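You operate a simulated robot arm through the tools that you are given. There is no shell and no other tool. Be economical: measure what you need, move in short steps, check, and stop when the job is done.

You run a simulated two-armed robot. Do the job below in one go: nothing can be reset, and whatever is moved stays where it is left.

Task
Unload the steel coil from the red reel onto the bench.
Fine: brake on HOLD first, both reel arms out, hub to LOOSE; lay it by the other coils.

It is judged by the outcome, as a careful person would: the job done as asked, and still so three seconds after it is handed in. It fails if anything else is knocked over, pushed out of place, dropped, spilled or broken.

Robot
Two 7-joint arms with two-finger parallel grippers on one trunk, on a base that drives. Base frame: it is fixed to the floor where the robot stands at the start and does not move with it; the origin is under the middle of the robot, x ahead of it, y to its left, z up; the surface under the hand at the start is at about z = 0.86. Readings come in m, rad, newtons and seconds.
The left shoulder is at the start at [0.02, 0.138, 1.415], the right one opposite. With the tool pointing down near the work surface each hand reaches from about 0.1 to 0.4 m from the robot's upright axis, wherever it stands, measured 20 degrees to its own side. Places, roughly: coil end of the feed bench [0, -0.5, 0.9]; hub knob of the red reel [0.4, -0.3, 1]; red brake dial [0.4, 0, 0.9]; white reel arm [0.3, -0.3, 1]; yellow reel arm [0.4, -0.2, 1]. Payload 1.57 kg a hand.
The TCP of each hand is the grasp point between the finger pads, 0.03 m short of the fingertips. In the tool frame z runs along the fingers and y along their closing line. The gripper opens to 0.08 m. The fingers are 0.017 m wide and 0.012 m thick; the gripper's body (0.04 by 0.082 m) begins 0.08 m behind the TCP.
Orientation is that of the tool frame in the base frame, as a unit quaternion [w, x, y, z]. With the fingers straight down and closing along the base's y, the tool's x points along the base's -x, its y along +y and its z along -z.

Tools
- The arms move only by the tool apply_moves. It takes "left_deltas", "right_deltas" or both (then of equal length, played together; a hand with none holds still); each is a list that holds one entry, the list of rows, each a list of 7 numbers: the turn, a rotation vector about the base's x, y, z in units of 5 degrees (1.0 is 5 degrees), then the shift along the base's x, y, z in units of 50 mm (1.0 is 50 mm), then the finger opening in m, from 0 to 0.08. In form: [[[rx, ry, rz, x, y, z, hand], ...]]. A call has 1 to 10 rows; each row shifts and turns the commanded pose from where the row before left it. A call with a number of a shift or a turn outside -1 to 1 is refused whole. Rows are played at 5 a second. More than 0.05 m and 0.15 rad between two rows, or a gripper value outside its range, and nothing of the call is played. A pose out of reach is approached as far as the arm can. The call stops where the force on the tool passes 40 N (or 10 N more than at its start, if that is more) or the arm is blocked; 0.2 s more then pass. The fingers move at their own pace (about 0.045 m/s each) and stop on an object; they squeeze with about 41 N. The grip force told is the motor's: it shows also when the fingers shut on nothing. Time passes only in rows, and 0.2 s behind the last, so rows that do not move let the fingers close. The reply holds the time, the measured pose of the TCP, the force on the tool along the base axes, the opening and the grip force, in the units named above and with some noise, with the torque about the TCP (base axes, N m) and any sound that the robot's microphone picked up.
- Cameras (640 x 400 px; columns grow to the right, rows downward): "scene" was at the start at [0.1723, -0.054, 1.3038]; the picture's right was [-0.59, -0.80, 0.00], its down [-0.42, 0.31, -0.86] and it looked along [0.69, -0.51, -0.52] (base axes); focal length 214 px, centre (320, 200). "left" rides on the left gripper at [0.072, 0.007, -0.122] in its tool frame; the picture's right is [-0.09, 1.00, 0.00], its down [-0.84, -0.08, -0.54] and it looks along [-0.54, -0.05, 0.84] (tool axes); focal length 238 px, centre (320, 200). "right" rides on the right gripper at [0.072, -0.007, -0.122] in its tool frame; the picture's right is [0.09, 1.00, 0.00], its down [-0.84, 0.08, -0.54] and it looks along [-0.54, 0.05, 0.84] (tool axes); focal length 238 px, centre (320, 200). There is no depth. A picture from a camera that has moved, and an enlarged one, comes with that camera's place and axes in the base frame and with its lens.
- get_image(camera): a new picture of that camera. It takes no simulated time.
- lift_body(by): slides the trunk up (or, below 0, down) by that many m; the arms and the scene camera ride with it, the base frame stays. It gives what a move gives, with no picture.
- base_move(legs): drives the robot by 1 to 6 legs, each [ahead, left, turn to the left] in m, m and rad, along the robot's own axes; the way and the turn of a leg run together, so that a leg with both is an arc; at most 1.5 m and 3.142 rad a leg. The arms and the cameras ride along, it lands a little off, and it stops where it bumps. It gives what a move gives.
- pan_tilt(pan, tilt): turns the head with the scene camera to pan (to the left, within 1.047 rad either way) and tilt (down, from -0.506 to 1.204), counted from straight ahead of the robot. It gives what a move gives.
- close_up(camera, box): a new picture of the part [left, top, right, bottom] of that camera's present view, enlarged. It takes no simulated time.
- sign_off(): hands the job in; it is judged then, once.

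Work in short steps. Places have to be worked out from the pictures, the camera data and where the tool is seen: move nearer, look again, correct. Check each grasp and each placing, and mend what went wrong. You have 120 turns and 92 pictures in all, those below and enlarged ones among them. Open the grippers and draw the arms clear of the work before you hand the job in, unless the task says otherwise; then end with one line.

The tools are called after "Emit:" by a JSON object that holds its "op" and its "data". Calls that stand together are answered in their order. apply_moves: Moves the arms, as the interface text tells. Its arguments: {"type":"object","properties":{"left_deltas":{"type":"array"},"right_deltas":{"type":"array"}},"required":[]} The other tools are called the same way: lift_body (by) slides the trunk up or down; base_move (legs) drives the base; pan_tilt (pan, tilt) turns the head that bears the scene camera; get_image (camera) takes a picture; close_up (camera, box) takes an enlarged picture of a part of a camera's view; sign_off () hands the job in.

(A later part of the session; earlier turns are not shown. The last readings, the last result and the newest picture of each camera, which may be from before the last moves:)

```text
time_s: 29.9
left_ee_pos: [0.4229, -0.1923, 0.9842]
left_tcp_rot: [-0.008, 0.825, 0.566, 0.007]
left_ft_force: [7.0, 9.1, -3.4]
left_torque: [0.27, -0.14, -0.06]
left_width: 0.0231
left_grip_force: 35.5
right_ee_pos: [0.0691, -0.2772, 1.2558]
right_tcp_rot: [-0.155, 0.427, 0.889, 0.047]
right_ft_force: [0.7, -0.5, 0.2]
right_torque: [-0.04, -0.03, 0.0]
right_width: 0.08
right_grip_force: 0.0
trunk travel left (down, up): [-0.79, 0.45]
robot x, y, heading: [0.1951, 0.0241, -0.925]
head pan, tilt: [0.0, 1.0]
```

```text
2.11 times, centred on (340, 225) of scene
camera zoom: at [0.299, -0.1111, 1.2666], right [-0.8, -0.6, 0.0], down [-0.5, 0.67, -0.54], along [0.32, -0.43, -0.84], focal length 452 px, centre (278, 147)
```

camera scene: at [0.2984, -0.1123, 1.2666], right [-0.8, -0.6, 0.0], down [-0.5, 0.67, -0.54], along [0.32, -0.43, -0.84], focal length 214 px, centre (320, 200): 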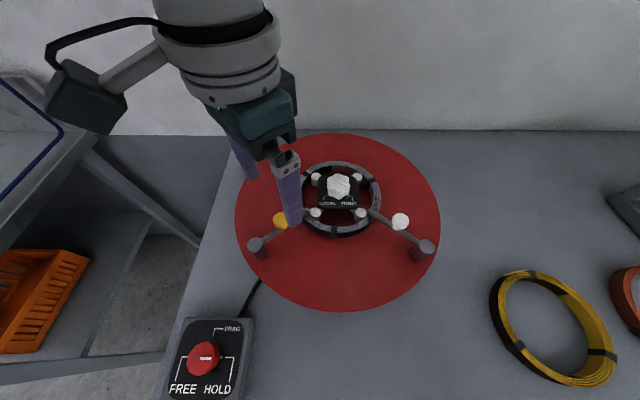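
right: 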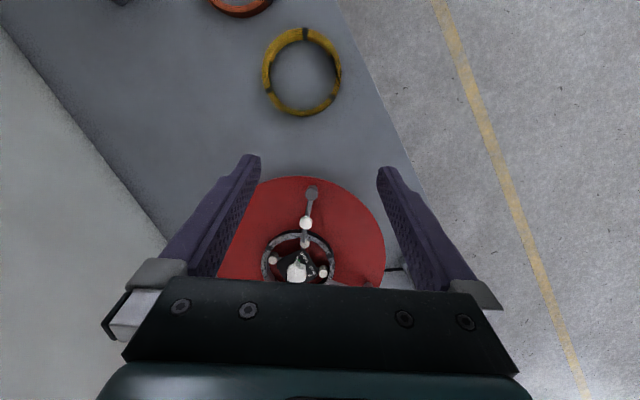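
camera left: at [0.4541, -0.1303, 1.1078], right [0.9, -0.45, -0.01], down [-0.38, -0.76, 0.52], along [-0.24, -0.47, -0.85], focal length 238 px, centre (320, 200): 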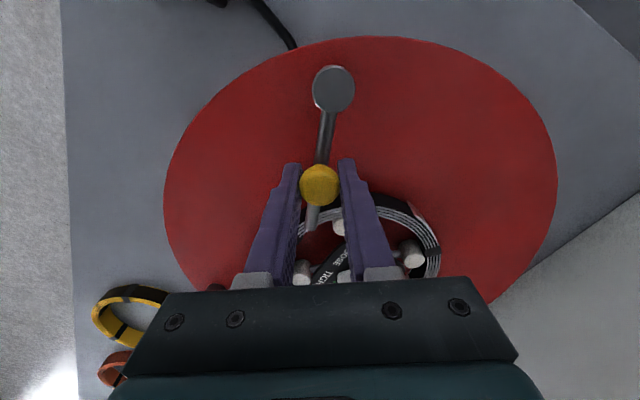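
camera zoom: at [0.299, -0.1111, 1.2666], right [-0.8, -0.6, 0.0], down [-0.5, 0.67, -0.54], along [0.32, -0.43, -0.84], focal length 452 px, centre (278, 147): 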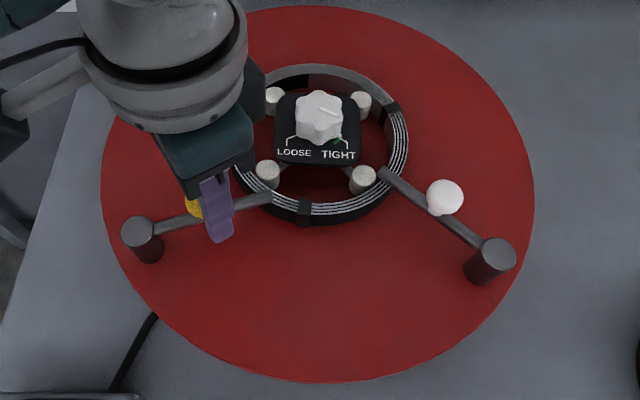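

Clockwise swings freely, with the arm turning on its post. I'll continue along the arc around the pivot at (0.450,-0.148).

Emit:
{"op": "apply_moves", "data": {"left_deltas": [[[0, 0, -0.8, -0.076, 0.052, 0, 0.0], [0, 0, -0.8, -0.068, 0.06, 0, 0.0], [0, 0, -0.8, -0.064, 0.064, 0, 0.0], [0, 0, -0.8, -0.06, 0.068, 0, 0.0], [0, 0, -0.8, -0.052, 0.076, 0, 0.0], [0, 0, -0.8, -0.044, 0.078, 0, 0.0], [0, 0, -0.8, -0.038, 0.082, 0, 0.0], [0, 0, -0.8, -0.032, 0.086, 0, 0.0]]]}}

Emit:
{"op": "close_up", "data": {"camera": "scene", "box": [220, 130, 460, 320]}}

```text
time_s: 31.7
left_ee_pos: [0.4015, -0.1658, 0.9847]
left_tcp_rot: [-0.006, 0.949, 0.315, 0.008]
left_ft_force: [12.0, 0.9, -13.3]
left_torque: [0.06, -0.01, -0.15]
left_width: 0.0232
left_grip_force: 35.3
right_ee_pos: [0.0704, -0.2785, 1.257]
right_tcp_rot: [-0.155, 0.428, 0.889, 0.048]
right_ft_force: [0.0, -0.2, 1.1]
right_torque: [0.03, -0.01, 0.01]
right_width: 0.0797
right_grip_force: 0.1
trunk travel left (down, up): [-0.79, 0.45]
robot x, y, heading: [0.1991, 0.0234, -0.929]
head pan, tilt: [0.0, 1.0]
```

```text
2.11 times, centred on (340, 225) of scene
camera zoom: at [0.2994, -0.1118, 1.2667], right [-0.8, -0.6, 0.0], down [-0.5, 0.67, -0.54], along [0.33, -0.43, -0.84], focal length 452 px, centre (278, 147)
```

zoom: 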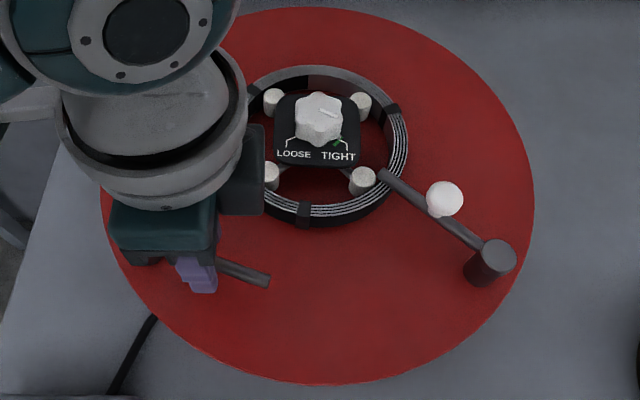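

The arm is well off the coil already. I'll carry on about 30° more.

Emit:
{"op": "apply_moves", "data": {"left_deltas": [[[0, 0, -0.6, -0.024, 0.086, 0, 0.0], [0, 0, -0.6, -0.016, 0.09, 0, 0.0], [0, 0, -0.6, -0.008, 0.09, 0, 0.0], [0, 0, -0.4, 0, 0.092, 0, 0.0], [0, 0, -0.4, 0.008, 0.09, 0, 0.0], [0, 0, -0.4, 0.016, 0.09, 0, 0.0]]]}}

Emit:
{"op": "close_up", "data": {"camera": "scene", "box": [220, 130, 460, 320]}}

```text
time_s: 33.1
left_ee_pos: [0.399, -0.1433, 0.9854]
left_tcp_rot: [-0.001, 0.982, 0.188, 0.008]
left_ft_force: [6.4, -14.5, -9.3]
left_torque: [0.43, -0.3, -0.79]
left_width: 0.0241
left_grip_force: 35.9
right_ee_pos: [0.0693, -0.28, 1.2573]
right_tcp_rot: [-0.154, 0.429, 0.889, 0.046]
right_ft_force: [0.7, 0.3, 0.1]
right_torque: [0.01, 0.02, 0.01]
right_width: 0.0798
right_grip_force: 0.0
trunk travel left (down, up): [-0.79, 0.45]
robot x, y, heading: [0.1977, 0.0231, -0.929]
head pan, tilt: [0.0, 1.0]
```

```text
2.11 times, centred on (340, 225) of scene
camera zoom: at [0.2989, -0.1139, 1.2671], right [-0.8, -0.6, 0.0], down [-0.5, 0.67, -0.54], along [0.32, -0.43, -0.84], focal length 452 px, centre (278, 147)
```

zoom: 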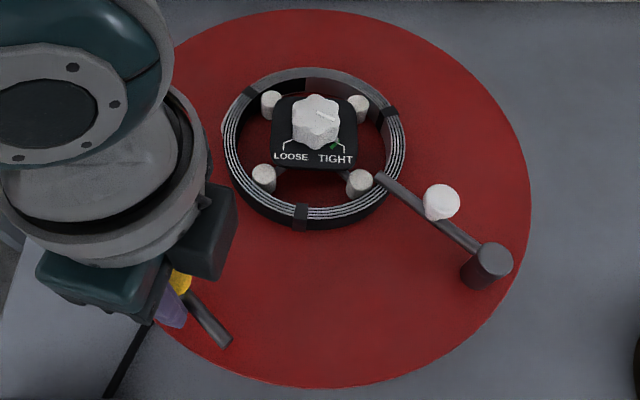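

The yellow arm is out and the resistance suggests its end stop. I'll release, rise, and unwind the wrist.

Emit:
{"op": "apply_moves", "data": {"left_deltas": [[[0, 0, 0, 0, -0.05, 0, 0.05], [0, 0, 0, 0, 0, 0, 0.05], [0, 0, 0, 0, 0, 1, 0.05], [0, 0, 0.5, 0, 0, 1, 0.05], [0, 0, 1, 0, 0, 1, 0.06], [0, 0, 1, 0, 0, 0.5, 0.08], [0, 0, 1, 0, 0, 0, 0.08], [0, 0, 1, 0, 0.5, 0, 0.08], [0, 0, 1, 0, 0.5, 0, 0.08], [0, 0, 1, 0, 0.5, 0, 0.08]]]}}

Emit:
{"op": "get_image", "data": {"camera": "scene"}}

Emit:
{"op": "get_image", "data": {"camera": "right"}}

```text
time_s: 35.2
left_ee_pos: [0.4019, -0.0857, 1.1577]
left_tcp_rot: [-0.003, 0.896, 0.444, 0.01]
left_ft_force: [1.1, -7.8, -6.3]
left_torque: [0.84, -0.04, 0.3]
left_width: 0.0799
left_grip_force: 0.0
right_ee_pos: [0.0697, -0.278, 1.2572]
right_tcp_rot: [-0.155, 0.429, 0.889, 0.047]
right_ft_force: [-0.1, 0.2, -0.2]
right_torque: [0.0, -0.02, 0.0]
right_width: 0.08
right_grip_force: 0.1
trunk travel left (down, up): [-0.79, 0.45]
robot x, y, heading: [0.1989, 0.0232, -0.932]
head pan, tilt: [0.0, 1.0]
stopped in row 10 (left hand): the force on the tool passed its limit at 57 N (the readings are from after the stop); the commanded pose is now the measured one
```

```text
55 pictures are left
camera scene: at [0.2992, -0.1119, 1.2668], right [-0.79, -0.61, 0.0], down [-0.51, 0.67, -0.54], along [0.33, -0.43, -0.84], focal length 214 px, centre (320, 200)
```

scene: 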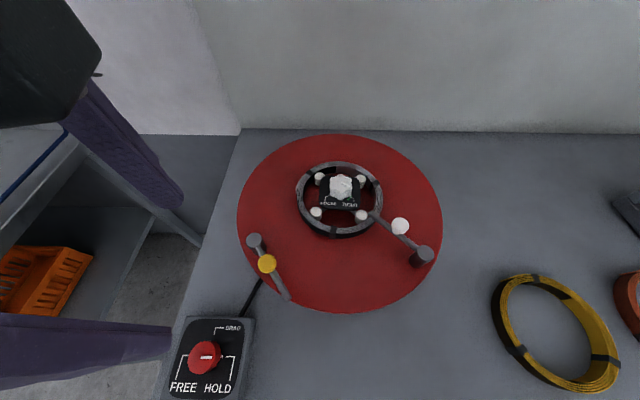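

```text
54 pictures are left
camera right: at [0.0511, -0.2563, 1.3951], right [0.72, 0.7, -0.02], down [0.68, -0.69, 0.25], along [0.16, -0.19, -0.97], focal length 238 px, centre (320, 200)
```

right: 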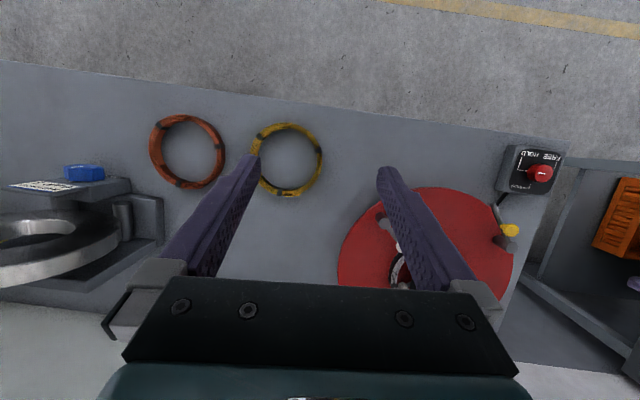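

The yellow arm is out. The left hand brushed something near the head on its way back, so I'll move it outward to the left. At the same time I'll level the right hand and bring it over the white knob at about (0.290,-0.298).

Emit:
{"op": "apply_moves", "data": {"left_deltas": [[[0, 0, 0, 0.3, 0.0, 0, 0.08], [0, 0, 0, 0.4, 0.0, 0, 0.08], [0, 0, 0, 0.4, 0.2, 0, 0.08], [0, 0, 0.5, 0.4, 0.3, 0, 0.08], [0, 0, 1, 0, 0, 0, 0.08], [0, 0, 1, 0, 0, 0, 0.08], [0, 0, 1, 0, 0, 0, 0.08], [0, 0, 1, 0, 0, 0, 0.08], [0, 0, 0, 0, 0, 0, 0.08], [0, 0, 0, 0, 0, 0, 0.08]]], "right_deltas": [[[-0.85, -0.9, 0, 0.44, -0.044, 0, 0.08], [-0.85, -0.9, 0, 0.44, -0.044, 0, 0.08], [-0.85, -0.9, 0, 0.44, -0.044, -0.3, 0.08], [0, 0, 1, 0.44, -0.044, -0.3, 0.08], [0, 0, 1, 0.44, -0.044, -0.4, 0.08], [0, 0, 1, 0.44, -0.044, -0.4, 0.08], [0, 0, 1, 0.44, -0.044, -0.5, 0.08], [0, 0, 1, 0.44, -0.044, -0.5, 0.08], [0, 0, 1, 0.44, -0.044, -0.5, 0.08], [0, 0, 1, 0.44, -0.044, -0.5, 0.08]]]}}

Emit:
{"op": "get_image", "data": {"camera": "right"}}

Emit:
{"op": "get_image", "data": {"camera": "scene"}}

```text
time_s: 37.5
left_ee_pos: [0.4771, -0.0611, 1.1577]
left_tcp_rot: [-0.005, 0.793, 0.609, 0.009]
left_ft_force: [-0.4, -0.2, -0.4]
left_torque: [-0.02, -0.03, 0.03]
left_width: 0.0801
left_grip_force: 0.1
right_ee_pos: [0.2898, -0.3018, 1.0833]
right_tcp_rot: [0.0, 0.143, 0.99, -0.003]
right_ft_force: [-1.1, 0.3, 0.2]
right_torque: [0.02, -0.01, 0.0]
right_width: 0.0798
right_grip_force: 0.2
trunk travel left (down, up): [-0.79, 0.45]
robot x, y, heading: [0.1971, 0.0237, -0.927]
head pan, tilt: [0.0, 1.0]
```

```text
53 pictures are left
camera right: at [0.2194, -0.2879, 1.2059], right [0.19, 0.98, 0.0], down [0.83, -0.16, 0.54], along [0.53, -0.11, -0.84], focal length 238 px, centre (320, 200)
```

right: 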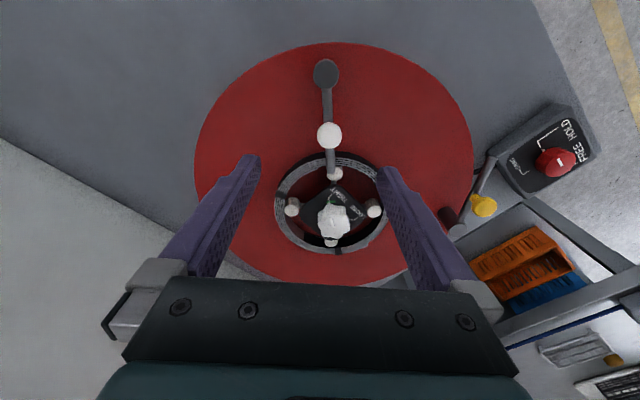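

```text
52 pictures are left
camera scene: at [0.2984, -0.1122, 1.2666], right [-0.8, -0.6, 0.0], down [-0.5, 0.67, -0.54], along [0.32, -0.43, -0.84], focal length 214 px, centre (320, 200)
```

scene: 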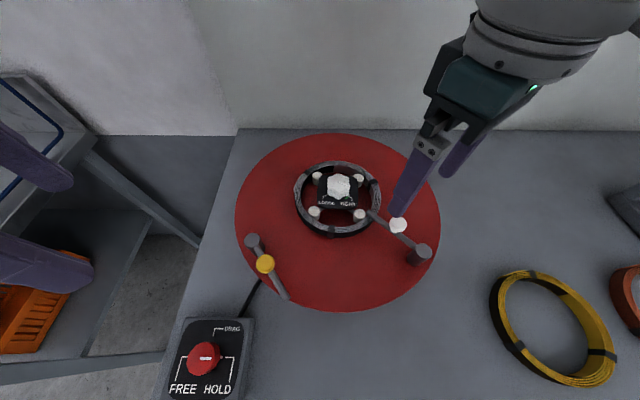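

The white knob is at (0.293,-0.296) and its pivot at (0.240,-0.288). I'll lower and grip.

Emit:
{"op": "apply_moves", "data": {"right_deltas": [[[0, 0, 0.7, 0.06, 0.12, -0.6, 0.06], [0, 0, 0.5, 0, 0, -0.7, 0.06], [0, 0, 0, 0, 0, -0.66, 0.06], [0, 0, 0, 0, 0, 0, 0.0], [0, 0, 0, 0, 0, 0, 0.0], [0, 0, 0, 0, 0, 0, 0.0]]]}}

Emit:
{"op": "get_image", "data": {"camera": "right"}}

```text
time_s: 38.9
left_ee_pos: [0.4771, -0.0608, 1.1582]
left_tcp_rot: [-0.005, 0.794, 0.608, 0.008]
left_ft_force: [-0.4, -0.1, 0.1]
left_torque: [-0.02, -0.03, 0.01]
left_width: 0.0801
left_grip_force: 0.1
right_ee_pos: [0.2923, -0.293, 0.989]
right_tcp_rot: [0.0, 0.09, 0.996, -0.001]
right_ft_force: [0.0, 3.7, 0.5]
right_torque: [0.05, -0.09, 0.01]
right_width: 0.0235
right_grip_force: 19.9
trunk travel left (down, up): [-0.79, 0.45]
robot x, y, heading: [0.1972, 0.0248, -0.926]
head pan, tilt: [0.0, 1.0]
```

```text
51 pictures are left
camera right: at [0.2212, -0.2875, 1.1098], right [0.09, 1.0, 0.0], down [0.84, -0.07, 0.54], along [0.54, -0.05, -0.84], focal length 238 px, centre (320, 200)
```

right: 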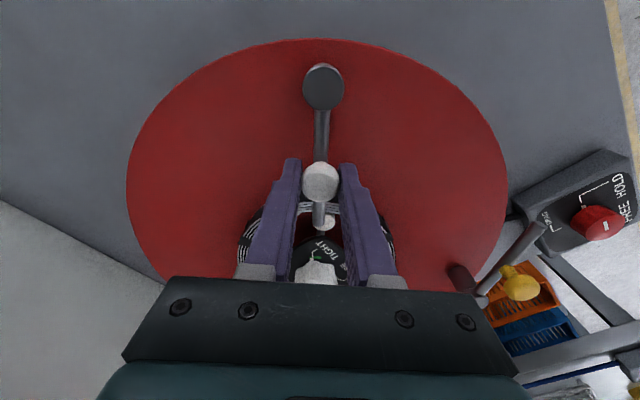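

Gripped at 23 mm. I'll swing the white arm counter-clockwise, the mirror of the yellow arm.

Emit:
{"op": "apply_moves", "data": {"right_deltas": [[[0, 0, 1, 0.004, 0.092, 0, 0.0], [0, 0, 1, -0.004, 0.092, 0, 0.0], [0, 0, 0.9, -0.01, 0.092, 0, 0.0], [0, 0, 0.8, -0.02, 0.09, 0, 0.0], [0, 0, 0.8, -0.028, 0.088, 0, 0.0], [0, 0, 0.8, -0.034, 0.084, 0, 0.0], [0, 0, 0.8, -0.042, 0.082, 0, 0.0], [0, 0, 0.8, -0.048, 0.078, 0, 0.0], [0, 0, 0.8, -0.056, 0.074, 0, 0.0]]]}}

Emit:
{"op": "close_up", "data": {"camera": "scene", "box": [220, 130, 460, 320]}}

```text
time_s: 40.9
left_ee_pos: [0.479, -0.0598, 1.1586]
left_tcp_rot: [-0.005, 0.794, 0.608, 0.009]
left_ft_force: [0.4, -0.4, 0.0]
left_torque: [-0.07, 0.01, 0.02]
left_width: 0.0799
left_grip_force: 0.0
right_ee_pos: [0.2818, -0.2552, 0.9899]
right_tcp_rot: [0.002, -0.243, 0.97, -0.002]
right_ft_force: [6.7, -1.0, -3.7]
right_torque: [-0.14, 0.1, 0.19]
right_width: 0.0229
right_grip_force: 35.0
trunk travel left (down, up): [-0.79, 0.45]
robot x, y, heading: [0.1953, 0.0285, -0.928]
head pan, tilt: [0.0, 1.0]
```

```text
2.11 times, centred on (340, 225) of scene
camera zoom: at [0.2991, -0.1122, 1.2668], right [-0.8, -0.6, 0.0], down [-0.5, 0.67, -0.54], along [0.32, -0.43, -0.84], focal length 452 px, centre (278, 147)
```

zoom: 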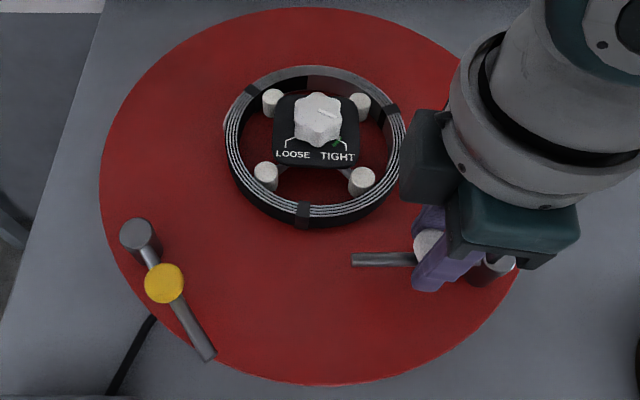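

It is moving well. I'll continue about 30° more.

Emit:
{"op": "apply_moves", "data": {"right_deltas": [[[0, 0, 0.8, -0.062, 0.068, 0, 0.0], [0, 0, 0.8, -0.066, 0.062, 0, 0.0], [0, 0, 0.6, -0.074, 0.058, 0, 0.0], [0, 0, 0.6, -0.076, 0.048, 0, 0.0], [0, 0, 0.6, -0.082, 0.044, 0, 0.0], [0, 0, 0.5, -0.084, 0.036, 0, 0.0]]]}}

Emit:
{"op": "close_up", "data": {"camera": "scene", "box": [220, 130, 460, 320]}}

```text
time_s: 42.2
left_ee_pos: [0.4777, -0.0615, 1.158]
left_tcp_rot: [-0.004, 0.793, 0.609, 0.008]
left_ft_force: [1.0, -0.1, -0.5]
left_torque: [-0.03, -0.01, -0.01]
left_width: 0.0801
left_grip_force: 0.1
right_ee_pos: [0.26, -0.2412, 0.9904]
right_tcp_rot: [0.002, -0.404, 0.915, -0.003]
right_ft_force: [4.9, -2.1, 3.6]
right_torque: [0.08, -0.23, 0.26]
right_width: 0.023
right_grip_force: 35.3
trunk travel left (down, up): [-0.79, 0.45]
robot x, y, heading: [0.1978, 0.0241, -0.926]
head pan, tilt: [0.0, 1.0]
```

```text
2.11 times, centred on (340, 225) of scene
camera zoom: at [0.299, -0.1126, 1.2668], right [-0.8, -0.6, 0.0], down [-0.5, 0.67, -0.54], along [0.32, -0.43, -0.84], focal length 452 px, centre (278, 147)
```

zoom: 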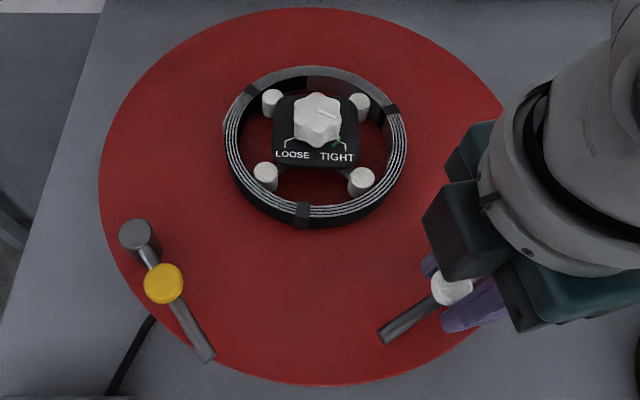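

I'll swing it slightly further so that it matches the other arm, then release and rise.

Emit:
{"op": "apply_moves", "data": {"right_deltas": [[[0, 0, 0.6, -0.086, 0.03, 0, 0.0], [0, 0, 0.6, -0.09, 0.022, 0, 0.0], [0, 0, 0.5, -0.09, 0.012, 0, 0.0], [0, 0, 0, 0, 0, 0, 0.05], [0, 0, 0, 0, 0, 0, 0.05], [0, 0, 0, 0, 0, 1, 0.05], [0, 0, 0, 0, 0, 1, 0.06], [0, 0, 0, 0, 0, 1, 0.08]]]}}

Emit:
{"op": "get_image", "data": {"camera": "scene"}}

```text
time_s: 44.0
left_ee_pos: [0.4766, -0.0603, 1.1579]
left_tcp_rot: [-0.005, 0.793, 0.609, 0.008]
left_ft_force: [-0.3, 0.1, 0.0]
left_torque: [-0.01, 0.0, 0.01]
left_width: 0.0801
left_grip_force: 0.1
right_ee_pos: [0.2458, -0.2374, 1.1382]
right_tcp_rot: [0.001, -0.47, 0.883, -0.002]
right_ft_force: [-0.3, -0.6, 0.2]
right_torque: [0.0, -0.03, 0.03]
right_width: 0.08
right_grip_force: 0.2
trunk travel left (down, up): [-0.79, 0.45]
robot x, y, heading: [0.194, 0.0248, -0.929]
head pan, tilt: [0.0, 1.0]
```

```text
48 pictures are left
camera scene: at [0.2984, -0.1122, 1.2666], right [-0.8, -0.6, 0.0], down [-0.5, 0.67, -0.54], along [0.32, -0.43, -0.84], focal length 214 px, centre (320, 200)
```

scene: 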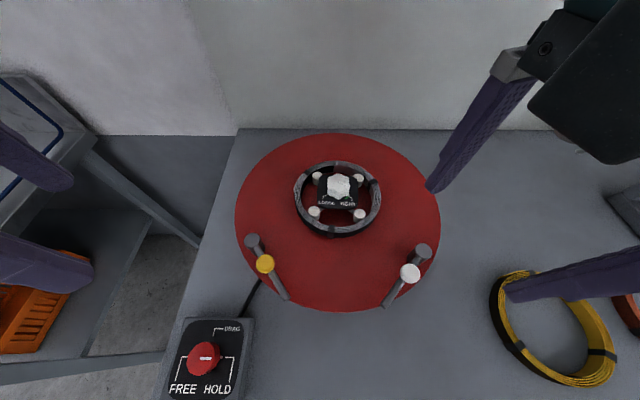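

Both arms are out. Now I'll zoom in on the hub knob to read its pointer.

Emit:
{"op": "close_up", "data": {"camera": "scene", "box": [290, 150, 390, 240]}}

```text
4.44 times, centred on (340, 195) of scene
camera zoom: at [0.2984, -0.1122, 1.2666], right [-0.8, -0.6, 0.0], down [-0.5, 0.67, -0.54], along [0.32, -0.43, -0.84], focal length 953 px, centre (231, 222)
```

zoom: 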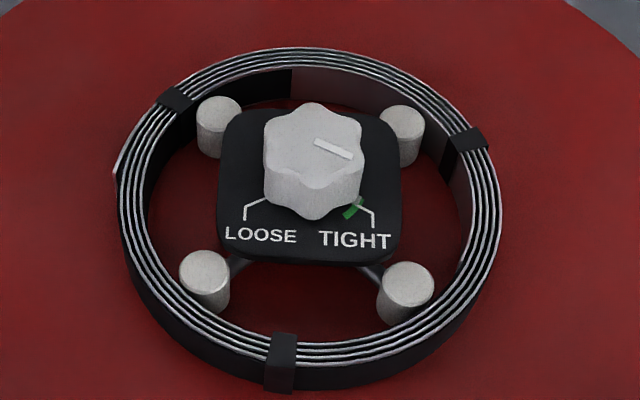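

The pointer is at TIGHT. I'll move the right hand aside and bring the left hand over the hub for a look straight down.

Emit:
{"op": "apply_moves", "data": {"left_deltas": [[[0, 0, 1, 0, 0, 0, 0.08], [0, 0, 1, 0, 0, 0, 0.08], [0, 0, 1, 0, 0, 0, 0.08], [0, 0, 1, -0.16, -0.6, 0, 0.08], [0, 0, 1, -0.2, -0.7, 0, 0.08], [0, 0, 1, -0.2, -0.7, 0, 0.08], [0, 0, 1, -0.25, -0.7, 0, 0.08], [0, 0, 1, -0.25, -0.7, 0, 0.08], [0, 0, 1, -0.25, -0.7, 0, 0.08], [0, 0, 0, -0.25, -0.72, 0, 0.08]]], "right_deltas": [[[0, 0, -1, -0.5, -0.35, 0, 0.08], [0, 0, -1, -0.5, -0.35, 0.3, 0.08], [0, 0, -1, -0.5, -0.35, 0.3, 0.08], [0, 0, -1, -0.5, -0.35, 0, 0.08], [0, 0, -1, -0.5, -0.35, 0, 0.08], [0, 0, -1, -0.5, -0.35, 0, 0.08], [0, 0, -1, 0, 0, 0, 0.08], [0, 0, -1, 0, 0, 0, 0.08], [0, 0, -1, 0, 0, 0, 0.08], [0, 0, -1, 0, 0, 0, 0.08]]]}}

Emit:
{"op": "get_image", "data": {"camera": "left"}}

```text
time_s: 46.2
left_ee_pos: [0.3975, -0.3007, 1.158]
left_tcp_rot: [-0.008, 0.5, 0.866, 0.006]
left_ft_force: [0.4, -0.2, -0.2]
left_torque: [-0.02, -0.03, -0.01]
left_width: 0.08
left_grip_force: 0.0
right_ee_pos: [0.0957, -0.3425, 1.1688]
right_tcp_rot: [0.0, -0.052, 0.999, -0.002]
right_ft_force: [-0.5, 1.0, 0.3]
right_torque: [-0.02, 0.01, -0.03]
right_width: 0.0802
right_grip_force: 0.0
trunk travel left (down, up): [-0.79, 0.45]
robot x, y, heading: [0.1918, 0.0233, -0.925]
head pan, tilt: [0.0, 1.0]
```

```text
46 pictures are left
camera left: at [0.3689, -0.2382, 1.282], right [0.91, 0.42, 0.0], down [0.35, -0.77, 0.53], along [0.22, -0.48, -0.85], focal length 238 px, centre (320, 200)
```

left: 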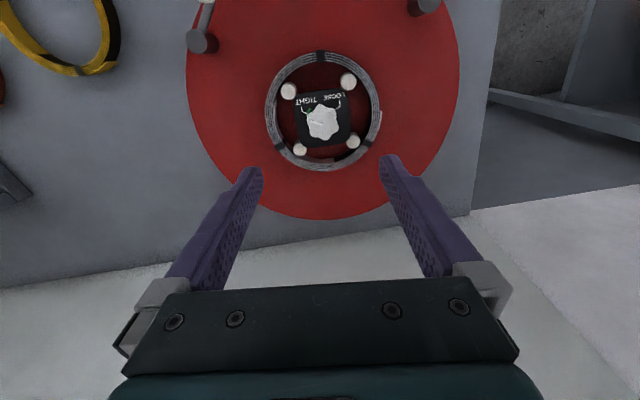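

Emit:
{"op": "close_up", "data": {"camera": "left", "box": [260, 50, 390, 175]}}

```text
3.20 times, centred on (325, 112) of left
camera zoom: at [0.3689, -0.2382, 1.282], right [0.91, 0.42, 0.0], down [0.35, -0.77, 0.53], along [0.22, -0.48, -0.85], focal length 763 px, centre (304, 480)
```

zoom: 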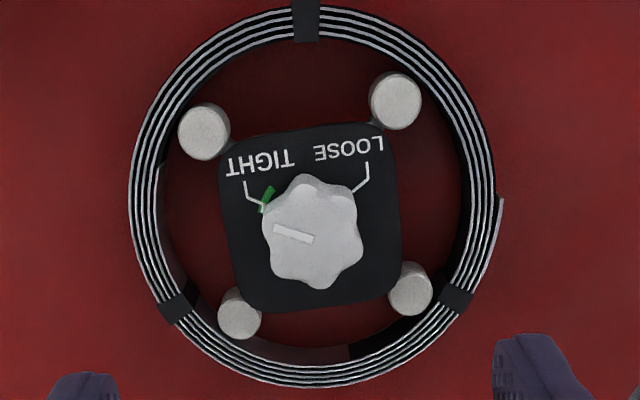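

The left view is from nearly straight above. TIGHT is at about 150° in the image and LOOSE at about 37°, so the short way is clockwise. The hub is at (0.405,-0.309), with the knob top at z≈0.974 and the peg tops at about 0.949. I'll pre-yaw counter-clockwise and descend to just above the knob.

Emit:
{"op": "apply_moves", "data": {"left_deltas": [[[0, 0, 1, 0.05, -0.05, -0.3, 0.06], [0, 0, 1, 0.05, -0.05, -0.3, 0.06], [0, 0, 1, 0.05, -0.06, -0.3, 0.06], [0, 0, 1, 0, 0, -0.3, 0.06], [0, 0, 1, 0, 0, -0.3, 0.06], [0, 0, 1, 0, 0, -0.3, 0.06], [0, 0, 1, 0, 0, -0.3, 0.06], [0, 0, 1, 0, 0, -0.3, 0.06], [0, 0, 1, 0, 0, -0.2, 0.06], [0, 0, 0, 0, 0, 0, 0.06]]]}}

Emit:
{"op": "get_image", "data": {"camera": "left"}}

Emit:
{"op": "close_up", "data": {"camera": "scene", "box": [240, 100, 440, 260]}}

```text
time_s: 48.5
left_ee_pos: [0.4185, -0.2982, 1.0313]
left_tcp_rot: [-0.002, 0.122, 0.993, 0.0]
left_ft_force: [-0.8, -0.4, 0.6]
left_torque: [0.0, -0.02, -0.03]
left_width: 0.0601
left_grip_force: 0.1
left hand out of reach, approached as far as the arm can: row 8, 9
right_ee_pos: [0.0952, -0.3431, 1.1681]
right_tcp_rot: [0.0, -0.051, 0.999, -0.003]
right_ft_force: [0.9, -0.3, -0.6]
right_torque: [0.03, -0.03, -0.03]
right_width: 0.08
right_grip_force: 0.0
trunk travel left (down, up): [-0.79, 0.45]
robot x, y, heading: [0.1962, 0.0221, -0.933]
head pan, tilt: [0.0, 1.0]
```

```text
44 pictures are left
camera left: at [0.3495, -0.2746, 1.1547], right [0.33, 0.94, 0.0], down [0.8, -0.28, 0.54], along [0.51, -0.18, -0.84], focal length 238 px, centre (320, 200)
```

left: 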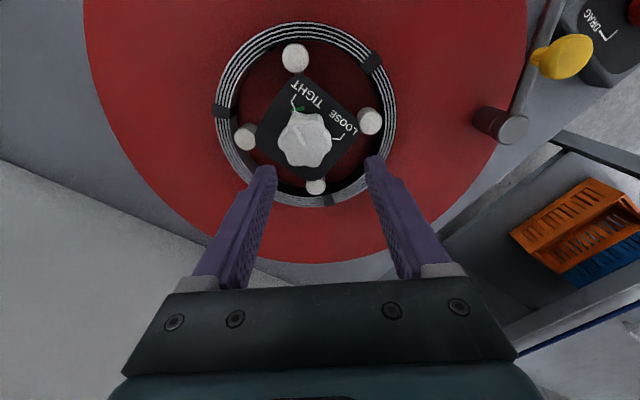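

```text
2.50 times, centred on (340, 180) of scene
camera zoom: at [0.2919, -0.0985, 1.2533], right [-0.77, -0.64, 0.0], down [-0.6, 0.72, -0.35], along [0.22, -0.27, -0.94], focal length 536 px, centre (270, 250)
```

zoom: 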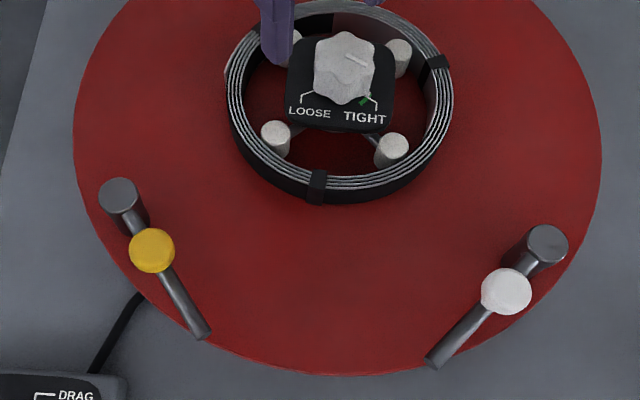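

That yaw strained the arm's reach and nudged the head. I'll unwind the yaw and make the clockwise turn in two grips instead.

Emit:
{"op": "apply_moves", "data": {"left_deltas": [[[0, 0, -1, 0, 0, 0, 0.06], [0, 0, -1, 0, 0, 0, 0.06], [0, 0, -1, 0, 0, 0, 0.06], [0, 0, -1, 0, 0, 0, 0.06], [0, 0, -1, 0, 0, 0, 0.06], [0, 0, -1, 0, 0, 0, 0.06], [0, 0, 0, 0, 0, 0, 0.06]]]}}

Emit:
{"op": "pan_tilt", "data": {"pan": 0.0, "tilt": 1.0}}

Emit:
{"op": "get_image", "data": {"camera": "left"}}

Emit:
{"op": "get_image", "data": {"camera": "scene"}}

```text
time_s: 50.0
left_ee_pos: [0.4187, -0.2974, 1.0328]
left_tcp_rot: [0.0, 0.376, 0.927, 0.004]
left_ft_force: [0.1, -0.6, -0.7]
left_torque: [0.04, 0.0, 0.01]
left_width: 0.0602
left_grip_force: 0.0
right_ee_pos: [0.0951, -0.3428, 1.1694]
right_tcp_rot: [0.001, -0.053, 0.999, -0.001]
right_ft_force: [0.6, 0.0, 0.9]
right_torque: [-0.02, -0.02, 0.02]
right_width: 0.0799
right_grip_force: 0.1
trunk travel left (down, up): [-0.79, 0.45]
robot x, y, heading: [0.1978, 0.0226, -0.923]
head pan, tilt: [0.0, 1.0]
```

```text
time_s: 50.6
left_ee_pos: [0.4184, -0.2968, 1.0314]
left_tcp_rot: [-0.001, 0.375, 0.927, 0.004]
left_ft_force: [0.3, -0.1, -0.4]
left_torque: [0.01, 0.02, 0.02]
left_width: 0.0599
left_grip_force: 0.1
right_ee_pos: [0.0968, -0.3421, 1.1696]
right_tcp_rot: [0.0, -0.052, 0.999, -0.003]
right_ft_force: [0.9, 0.5, 0.3]
right_torque: [0.01, 0.04, -0.02]
right_width: 0.08
right_grip_force: 0.2
trunk travel left (down, up): [-0.79, 0.45]
robot x, y, heading: [0.1991, 0.0217, -0.928]
head pan, tilt: [0.0, 1.0]
```

```text
42 pictures are left
camera left: at [0.3699, -0.2438, 1.1556], right [0.76, 0.65, 0.01], down [0.55, -0.64, 0.54], along [0.35, -0.4, -0.84], focal length 238 px, centre (320, 200)
```

left: 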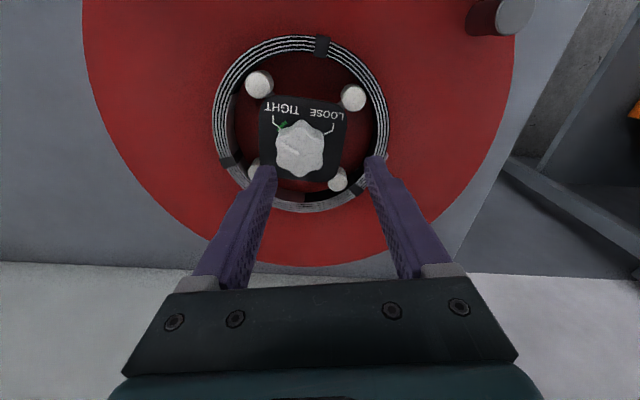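

```text
41 pictures are left
camera scene: at [0.2963, -0.104, 1.2589], right [-0.77, -0.64, 0.0], down [-0.58, 0.69, -0.44], along [0.28, -0.34, -0.9], focal length 214 px, centre (320, 200)
```

scene: 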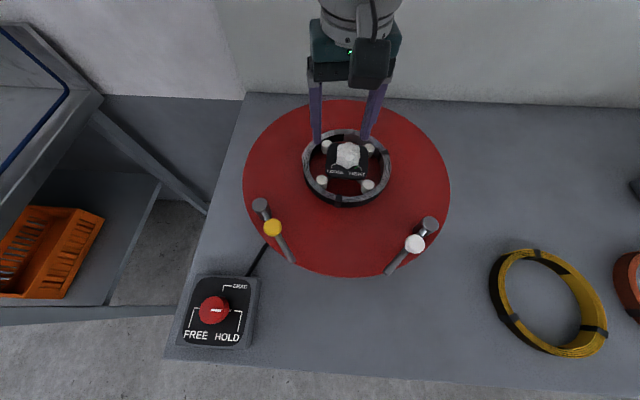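

Commanded and measured poses agree again. The hub from this view is about (0.403,-0.306), so I'll shift there.

Emit:
{"op": "apply_moves", "data": {"left_deltas": [[[0, 0, -1, -0.15, -0.09, 0, 0.06], [0, 0, -1, -0.15, -0.09, 0, 0.06], [0, 0, 0, 0, 0, 0, 0.06]]]}}

Emit:
{"op": "close_up", "data": {"camera": "left", "box": [200, 20, 440, 220]}}

```text
time_s: 51.5
left_ee_pos: [0.3954, -0.2994, 1.0373]
left_tcp_rot: [-0.004, 0.463, 0.887, 0.004]
left_ft_force: [0.1, -0.5, -0.5]
left_torque: [0.01, 0.04, -0.03]
left_width: 0.0602
left_grip_force: 0.1
left hand out of reach, approached as far as the arm can: row 1, 2
right_ee_pos: [0.097, -0.3415, 1.1687]
right_tcp_rot: [0.0, -0.052, 0.999, -0.003]
right_ft_force: [-0.8, 0.3, -0.1]
right_torque: [0.01, -0.02, 0.02]
right_width: 0.0801
right_grip_force: 0.1
trunk travel left (down, up): [-0.79, 0.45]
robot x, y, heading: [0.1988, 0.0261, -0.931]
head pan, tilt: [0.0, 1.0]
```

```text
2.00 times, centred on (320, 120) of left
camera zoom: at [0.3595, -0.2379, 1.1604], right [0.87, 0.5, 0.0], down [0.42, -0.74, 0.53], along [0.26, -0.46, -0.85], focal length 477 px, centre (320, 360)
```

zoom: 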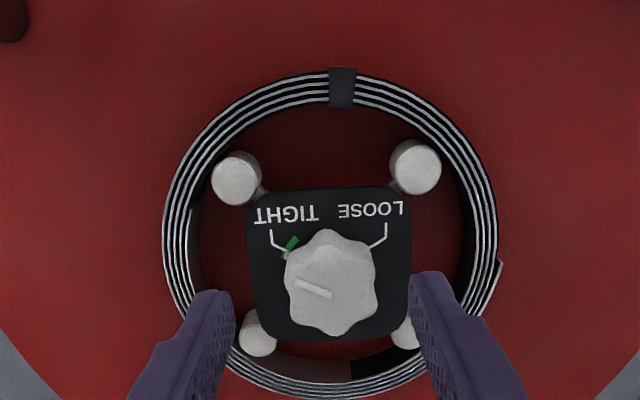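

The arm is at the edge of its reach here because the shoulder is high. I'll raise both hands and lower the trunk 0.15 m, which should extend the horizontal reach.

Emit:
{"op": "apply_moves", "data": {"left_deltas": [[[0, 0, 0, 0, 0.2, 0.8, 0.06], [0, 0, 0, 0, 0.2, 0.8, 0.06], [0, 0, 0, 0, 0.2, 0.8, 0.06], [0, 0, 0, 0, 0, 0.4, 0.06]]], "right_deltas": [[[0, 0, 0, 0, 0, 0.5, 0.08], [0, 0, 0, 0, 0, 0.5, 0.08], [0, 0, 0, 0, 0, 0.5, 0.08], [0, 0, 0, 0, 0, 0.5, 0.08]]]}}

Emit:
{"op": "lift_body", "data": {"by": -0.15}}

Emit:
{"op": "get_image", "data": {"camera": "scene"}}

```text
time_s: 52.5
left_ee_pos: [0.3935, -0.2663, 1.1736]
left_tcp_rot: [-0.008, 0.461, 0.887, 0.006]
left_ft_force: [0.1, 0.3, 0.5]
left_torque: [0.03, -0.03, 0.0]
left_width: 0.0601
left_grip_force: 0.1
right_ee_pos: [0.0862, -0.329, 1.2489]
right_tcp_rot: [-0.029, -0.061, 0.997, 0.034]
right_ft_force: [0.1, -0.9, -0.4]
right_torque: [0.03, -0.02, -0.01]
right_width: 0.0798
right_grip_force: 0.0
trunk travel left (down, up): [-0.79, 0.45]
robot x, y, heading: [0.1973, 0.024, -0.929]
head pan, tilt: [0.0, 1.0]
```

```text
time_s: 54.2
left_ee_pos: [0.3922, -0.2655, 1.0229]
left_tcp_rot: [-0.008, 0.462, 0.887, 0.006]
left_ft_force: [-0.2, 0.0, 0.2]
left_torque: [0.02, -0.03, 0.0]
left_width: 0.0601
left_grip_force: 0.0
right_ee_pos: [0.0857, -0.3291, 1.0975]
right_tcp_rot: [-0.031, -0.06, 0.997, 0.036]
right_ft_force: [0.5, -0.1, 0.0]
right_torque: [-0.02, 0.02, 0.02]
right_width: 0.0804
right_grip_force: 0.1
trunk travel left (down, up): [-0.64, 0.6]
robot x, y, heading: [0.1952, 0.0228, -0.928]
head pan, tilt: [0.0, 1.0]
```

```text
39 pictures are left
camera scene: at [0.2984, -0.1123, 1.1166], right [-0.8, -0.6, 0.0], down [-0.5, 0.67, -0.54], along [0.32, -0.43, -0.84], focal length 214 px, centre (320, 200)
```

scene: 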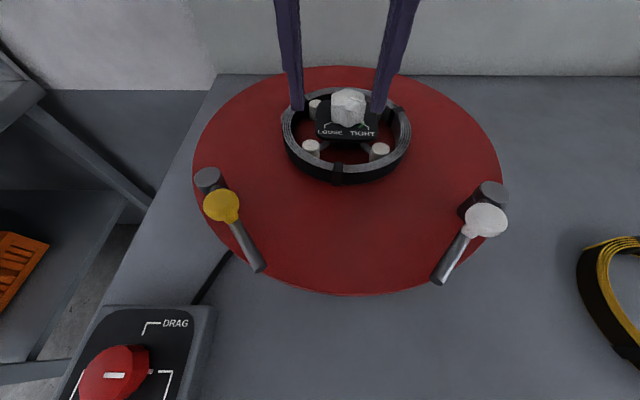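

Now I'll test the reach over the hub at (0.404,-0.307).

Emit:
{"op": "apply_moves", "data": {"left_deltas": [[[0, 0, 0, 0.08, -0.28, 0.2, 0.06], [0, 0, 0, 0.08, -0.28, 0, 0.06], [0, 0, 0, 0.08, -0.27, 0, 0.06], [0, 0, 0, 0, 0, 0, 0.06]]]}}

Emit:
{"op": "close_up", "data": {"camera": "left", "box": [200, 20, 440, 220]}}

```text
time_s: 55.2
left_ee_pos: [0.406, -0.3069, 1.0335]
left_tcp_rot: [-0.008, 0.462, 0.887, 0.006]
left_ft_force: [-0.3, 0.2, 0.1]
left_torque: [0.02, -0.01, -0.01]
left_width: 0.0599
left_grip_force: 0.0
right_ee_pos: [0.0873, -0.3277, 1.0984]
right_tcp_rot: [-0.031, -0.059, 0.997, 0.037]
right_ft_force: [-0.4, 0.3, 0.0]
right_torque: [-0.01, 0.02, 0.0]
right_width: 0.0801
right_grip_force: 0.1
trunk travel left (down, up): [-0.64, 0.6]
robot x, y, heading: [0.1973, 0.0246, -0.92]
head pan, tilt: [0.0, 1.0]
```

```text
2.00 times, centred on (320, 120) of left
camera zoom: at [0.3693, -0.2464, 1.1574], right [0.87, 0.5, 0.0], down [0.42, -0.74, 0.52], along [0.26, -0.46, -0.85], focal length 477 px, centre (320, 360)
```

zoom: 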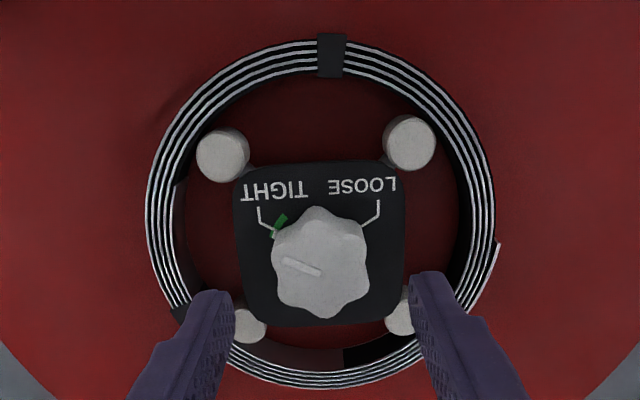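

It reaches now and is centred. I'll descend and grip the knob.

Emit:
{"op": "apply_moves", "data": {"left_deltas": [[[0, 0, 1, -0.06, 0.02, -0.35, 0.06], [0, 0, 1, 0, 0, -0.35, 0.06], [0, 0, 1, 0, 0, -0.33, 0.06], [0, 0, 0, 0, 0, 0, 0.02], [0, 0, 0, 0, 0, 0, 0.0], [0, 0, 0, 0, 0, 0, 0.0]]]}}

Emit:
{"op": "apply_moves", "data": {"left_deltas": [[[0, 0, -1, 0, 0, 0, 0.0], [0, 0, -1, 0, 0, 0, 0.0], [0, 0, -1, 0, 0, 0, 0.0]]]}}

Emit:
{"op": "close_up", "data": {"camera": "left", "box": [200, 60, 440, 260]}}

```text
time_s: 56.8
left_ee_pos: [0.404, -0.3064, 0.9847]
left_tcp_rot: [-0.006, 0.342, 0.94, 0.004]
left_ft_force: [4.5, 4.8, 14.5]
left_torque: [-0.01, 0.08, 0.02]
left_width: 0.0375
left_grip_force: 29.9
right_ee_pos: [0.0867, -0.3293, 1.0962]
right_tcp_rot: [-0.031, -0.059, 0.997, 0.04]
right_ft_force: [0.8, 0.9, -0.1]
right_torque: [-0.02, -0.01, -0.01]
right_width: 0.0799
right_grip_force: 0.2
trunk travel left (down, up): [-0.64, 0.6]
robot x, y, heading: [0.1977, 0.0264, -0.93]
head pan, tilt: [0.0, 1.0]
stopped in row 6 (left hand): the force on the tool passed its limit at 43 N (the readings are from after the stop); the commanded pose is now the measured one
```

```text
time_s: 57.6
left_ee_pos: [0.4044, -0.306, 0.9849]
left_tcp_rot: [-0.005, 0.462, 0.887, 0.004]
left_ft_force: [7.6, 12.7, 29.3]
left_torque: [-1.2, -0.02, 0.67]
left_width: 0.0372
left_grip_force: 43.6
right_ee_pos: [0.0884, -0.3292, 1.0983]
right_tcp_rot: [-0.031, -0.058, 0.997, 0.04]
right_ft_force: [-0.8, 0.4, 0.6]
right_torque: [0.0, -0.01, -0.01]
right_width: 0.0799
right_grip_force: 0.1
trunk travel left (down, up): [-0.64, 0.6]
robot x, y, heading: [0.1961, 0.0258, -0.931]
head pan, tilt: [0.0, 1.0]
```

```text
2.00 times, centred on (320, 160) of left
camera zoom: at [0.3684, -0.2446, 1.1081], right [0.87, 0.49, 0.0], down [0.42, -0.74, 0.53], along [0.26, -0.46, -0.85], focal length 477 px, centre (320, 280)
```

zoom: 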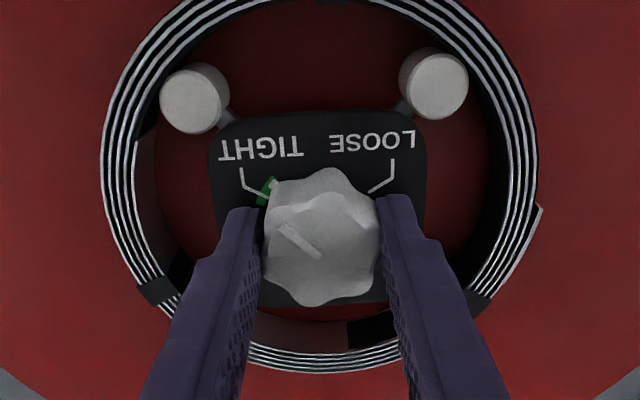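

The knob turned about 15° clockwise relative to the plate, so this direction works. I'll continue and ease up 1 mm.

Emit:
{"op": "apply_moves", "data": {"left_deltas": [[[0, 0, -1, 0, 0, 0.02, 0.0], [0, 0, -1, 0, 0, 0, 0.0], [0, 0, -1, 0, 0, 0, 0.0], [0, 0, -1, 0, 0, 0, 0.0], [0, 0, -1, 0, 0, 0, 0.0], [0, 0, -1, 0, 0, 0, 0.0], [0, 0, -1, 0, 0, 0, 0.0], [0, 0, -1, 0, 0, 0, 0.0], [0, 0, -1, 0, 0, 0, 0.0]]]}}

Emit:
{"op": "close_up", "data": {"camera": "left", "box": [200, 60, 440, 260]}}

```text
time_s: 59.6
left_ee_pos: [0.4054, -0.3061, 0.9839]
left_tcp_rot: [-0.004, 0.766, 0.643, 0.009]
left_ft_force: [17.3, 1.1, 5.4]
left_torque: [0.28, 0.77, 0.56]
left_width: 0.0369
left_grip_force: 43.2
right_ee_pos: [0.0883, -0.3295, 1.0979]
right_tcp_rot: [-0.03, -0.059, 0.997, 0.038]
right_ft_force: [0.3, 0.3, 0.6]
right_torque: [-0.03, -0.02, 0.0]
right_width: 0.0802
right_grip_force: 0.0
trunk travel left (down, up): [-0.64, 0.6]
robot x, y, heading: [0.1997, 0.0234, -0.922]
head pan, tilt: [0.0, 1.0]
```

```text
2.00 times, centred on (320, 160) of left
camera zoom: at [0.4222, -0.2371, 1.1087], right [0.96, -0.26, 0.0], down [-0.23, -0.82, 0.52], along [-0.14, -0.51, -0.85], focal length 477 px, centre (320, 280)
```

zoom: 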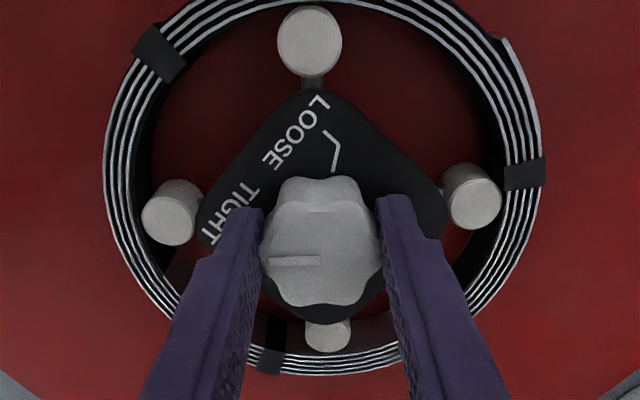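

The knob only partly followed: it turned about 27° in all and then slipped in the grip. I'll reopen, regrip at this yaw, and turn on to see whether it keeps moving.

Emit:
{"op": "apply_moves", "data": {"left_deltas": [[[0, 0, 0, 0, 0, 0, 0.055], [0, 0, 0, 0, 0, 0, 0.055], [0, 0, 0, -0.03, -0.02, -0.02, 0.055], [0, 0, 0, 0, 0, 0, 0.03], [0, 0, 0, 0, 0, 0, 0.0], [0, 0, 0, 0, 0, 0, 0.0]]]}}

Emit:
{"op": "apply_moves", "data": {"left_deltas": [[[0, 0, -1, 0, 0, 0, 0.0], [0, 0, -1, 0, 0, 0, 0.0], [0, 0, -1, 0, 0, 0, 0.0], [0, 0, -1, 0, 0, 0, 0.0]]]}}

Emit:
{"op": "close_up", "data": {"camera": "left", "box": [200, 60, 440, 260]}}

```text
time_s: 61.0
left_ee_pos: [0.4031, -0.3085, 0.9842]
left_tcp_rot: [-0.002, 0.766, 0.643, 0.006]
left_ft_force: [1.5, 5.2, 35.1]
left_torque: [-0.09, 1.1, -0.31]
left_width: 0.042
left_grip_force: 27.7
right_ee_pos: [0.0873, -0.3293, 1.0989]
right_tcp_rot: [-0.031, -0.059, 0.997, 0.038]
right_ft_force: [0.2, -0.9, -0.1]
right_torque: [0.03, 0.02, 0.01]
right_width: 0.0799
right_grip_force: 0.0
trunk travel left (down, up): [-0.64, 0.6]
robot x, y, heading: [0.1981, 0.0248, -0.931]
head pan, tilt: [0.0, 1.0]
```

```text
time_s: 62.0
left_ee_pos: [0.4025, -0.312, 0.9854]
left_tcp_rot: [0.0, 0.866, 0.499, 0.006]
left_ft_force: [9.2, -16.8, 10.5]
left_torque: [-0.48, 1.0, 0.2]
left_width: 0.037
left_grip_force: 43.9
right_ee_pos: [0.0861, -0.3319, 1.0995]
right_tcp_rot: [-0.031, -0.058, 0.997, 0.037]
right_ft_force: [0.0, 0.9, 0.5]
right_torque: [0.01, 0.01, 0.0]
right_width: 0.0799
right_grip_force: 0.1
trunk travel left (down, up): [-0.64, 0.6]
robot x, y, heading: [0.1951, 0.0248, -0.926]
head pan, tilt: [0.0, 1.0]
```

```text
2.00 times, centred on (320, 160) of left
camera zoom: at [0.4415, -0.2529, 1.1082], right [0.81, -0.58, 0.01], down [-0.49, -0.69, 0.53], along [-0.3, -0.44, -0.85], focal length 477 px, centre (320, 280)
```

zoom: 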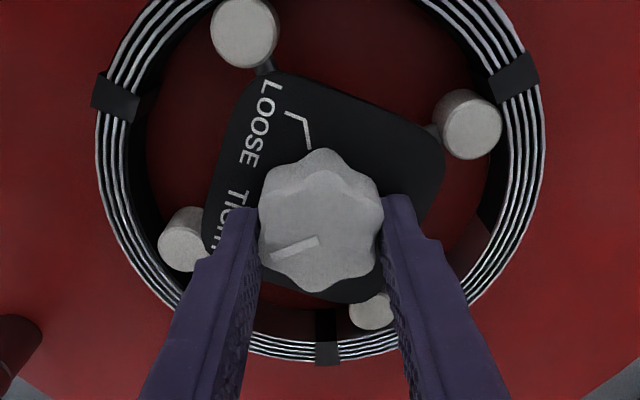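

The knob stays at about 165° while the grip slides over its lobes, so clockwise is the stop on the tight side. LOOSE must be reached counter-clockwise, the long way round. I'll turn counter-clockwise and check.

Emit:
{"op": "apply_moves", "data": {"left_deltas": [[[0, 0, 1, 0, 0.03, 0, 0.0], [0, 0, 1, 0, 0.03, 0, 0.0], [0, 0, 1, 0, 0, 0, 0.0], [0, 0, 1, 0, 0, 0, 0.0], [0, 0, 1, 0, 0, 0, 0.0], [0, 0, 1, 0, 0, 0, 0.0], [0, 0, 1, 0, 0, 0, 0.0], [0, 0, 1, 0, 0, 0, 0.0], [0, 0, 1, 0, 0, 0, 0.0], [0, 0, 1, 0, 0, 0, 0.0]]]}}

Emit:
{"op": "close_up", "data": {"camera": "left", "box": [200, 60, 440, 260]}}

```text
time_s: 64.2
left_ee_pos: [0.4064, -0.3093, 0.9863]
left_tcp_rot: [-0.001, 0.568, 0.823, 0.001]
left_ft_force: [-15.0, -21.7, 14.7]
left_torque: [-0.56, 0.89, 0.03]
left_width: 0.0372
left_grip_force: 43.2
right_ee_pos: [0.0834, -0.3325, 1.1002]
right_tcp_rot: [-0.034, -0.057, 0.997, 0.036]
right_ft_force: [1.0, 0.2, 1.1]
right_torque: [-0.01, 0.02, -0.02]
right_width: 0.0801
right_grip_force: 0.1
trunk travel left (down, up): [-0.64, 0.6]
robot x, y, heading: [0.1958, 0.0198, -0.925]
head pan, tilt: [0.0, 1.0]
```

```text
2.00 times, centred on (320, 160) of left
camera zoom: at [0.3858, -0.24, 1.108], right [0.96, 0.27, 0.0], down [0.23, -0.81, 0.54], along [0.15, -0.52, -0.84], focal length 477 px, centre (320, 280)
```

zoom: 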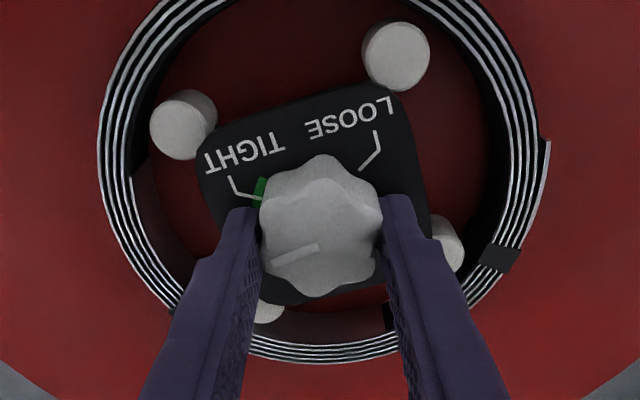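

The knob follows counter-clockwise with little torque, now at about 218°. I'll continue to the comfortable wrist limit.

Emit:
{"op": "apply_moves", "data": {"left_deltas": [[[0, 0, 1, 0, 0, 0, 0.0], [0, 0, 1, 0, 0, 0, 0.0], [0, 0, 1, 0, 0, 0, 0.0], [0, 0, 1, 0, 0, 0, 0.0], [0, 0, 1, 0, 0, 0, 0.0], [0, 0, 1, 0, 0, 0, 0.0], [0, 0, 1, 0, 0, 0, 0.0], [0, 0, 0, 0, 0, 0, 0.055], [0, 0, 0, 0, 0, 0, 0.06], [0, 0, 0, 0, 0, 0.7, 0.06]]]}}

```text
time_s: 66.4
left_ee_pos: [0.4005, -0.3059, 1.0167]
left_tcp_rot: [-0.009, 0.3, 0.954, 0.005]
left_ft_force: [1.0, -0.3, -0.9]
left_torque: [0.02, 0.06, -0.04]
left_width: 0.0596
left_grip_force: 0.0
right_ee_pos: [0.0851, -0.3301, 1.0975]
right_tcp_rot: [-0.031, -0.06, 0.997, 0.039]
right_ft_force: [0.6, 0.1, -0.6]
right_torque: [-0.01, 0.03, -0.02]
right_width: 0.0804
right_grip_force: 0.0
trunk travel left (down, up): [-0.64, 0.6]
robot x, y, heading: [0.1936, 0.0205, -0.93]
head pan, tilt: [0.0, 1.0]
```

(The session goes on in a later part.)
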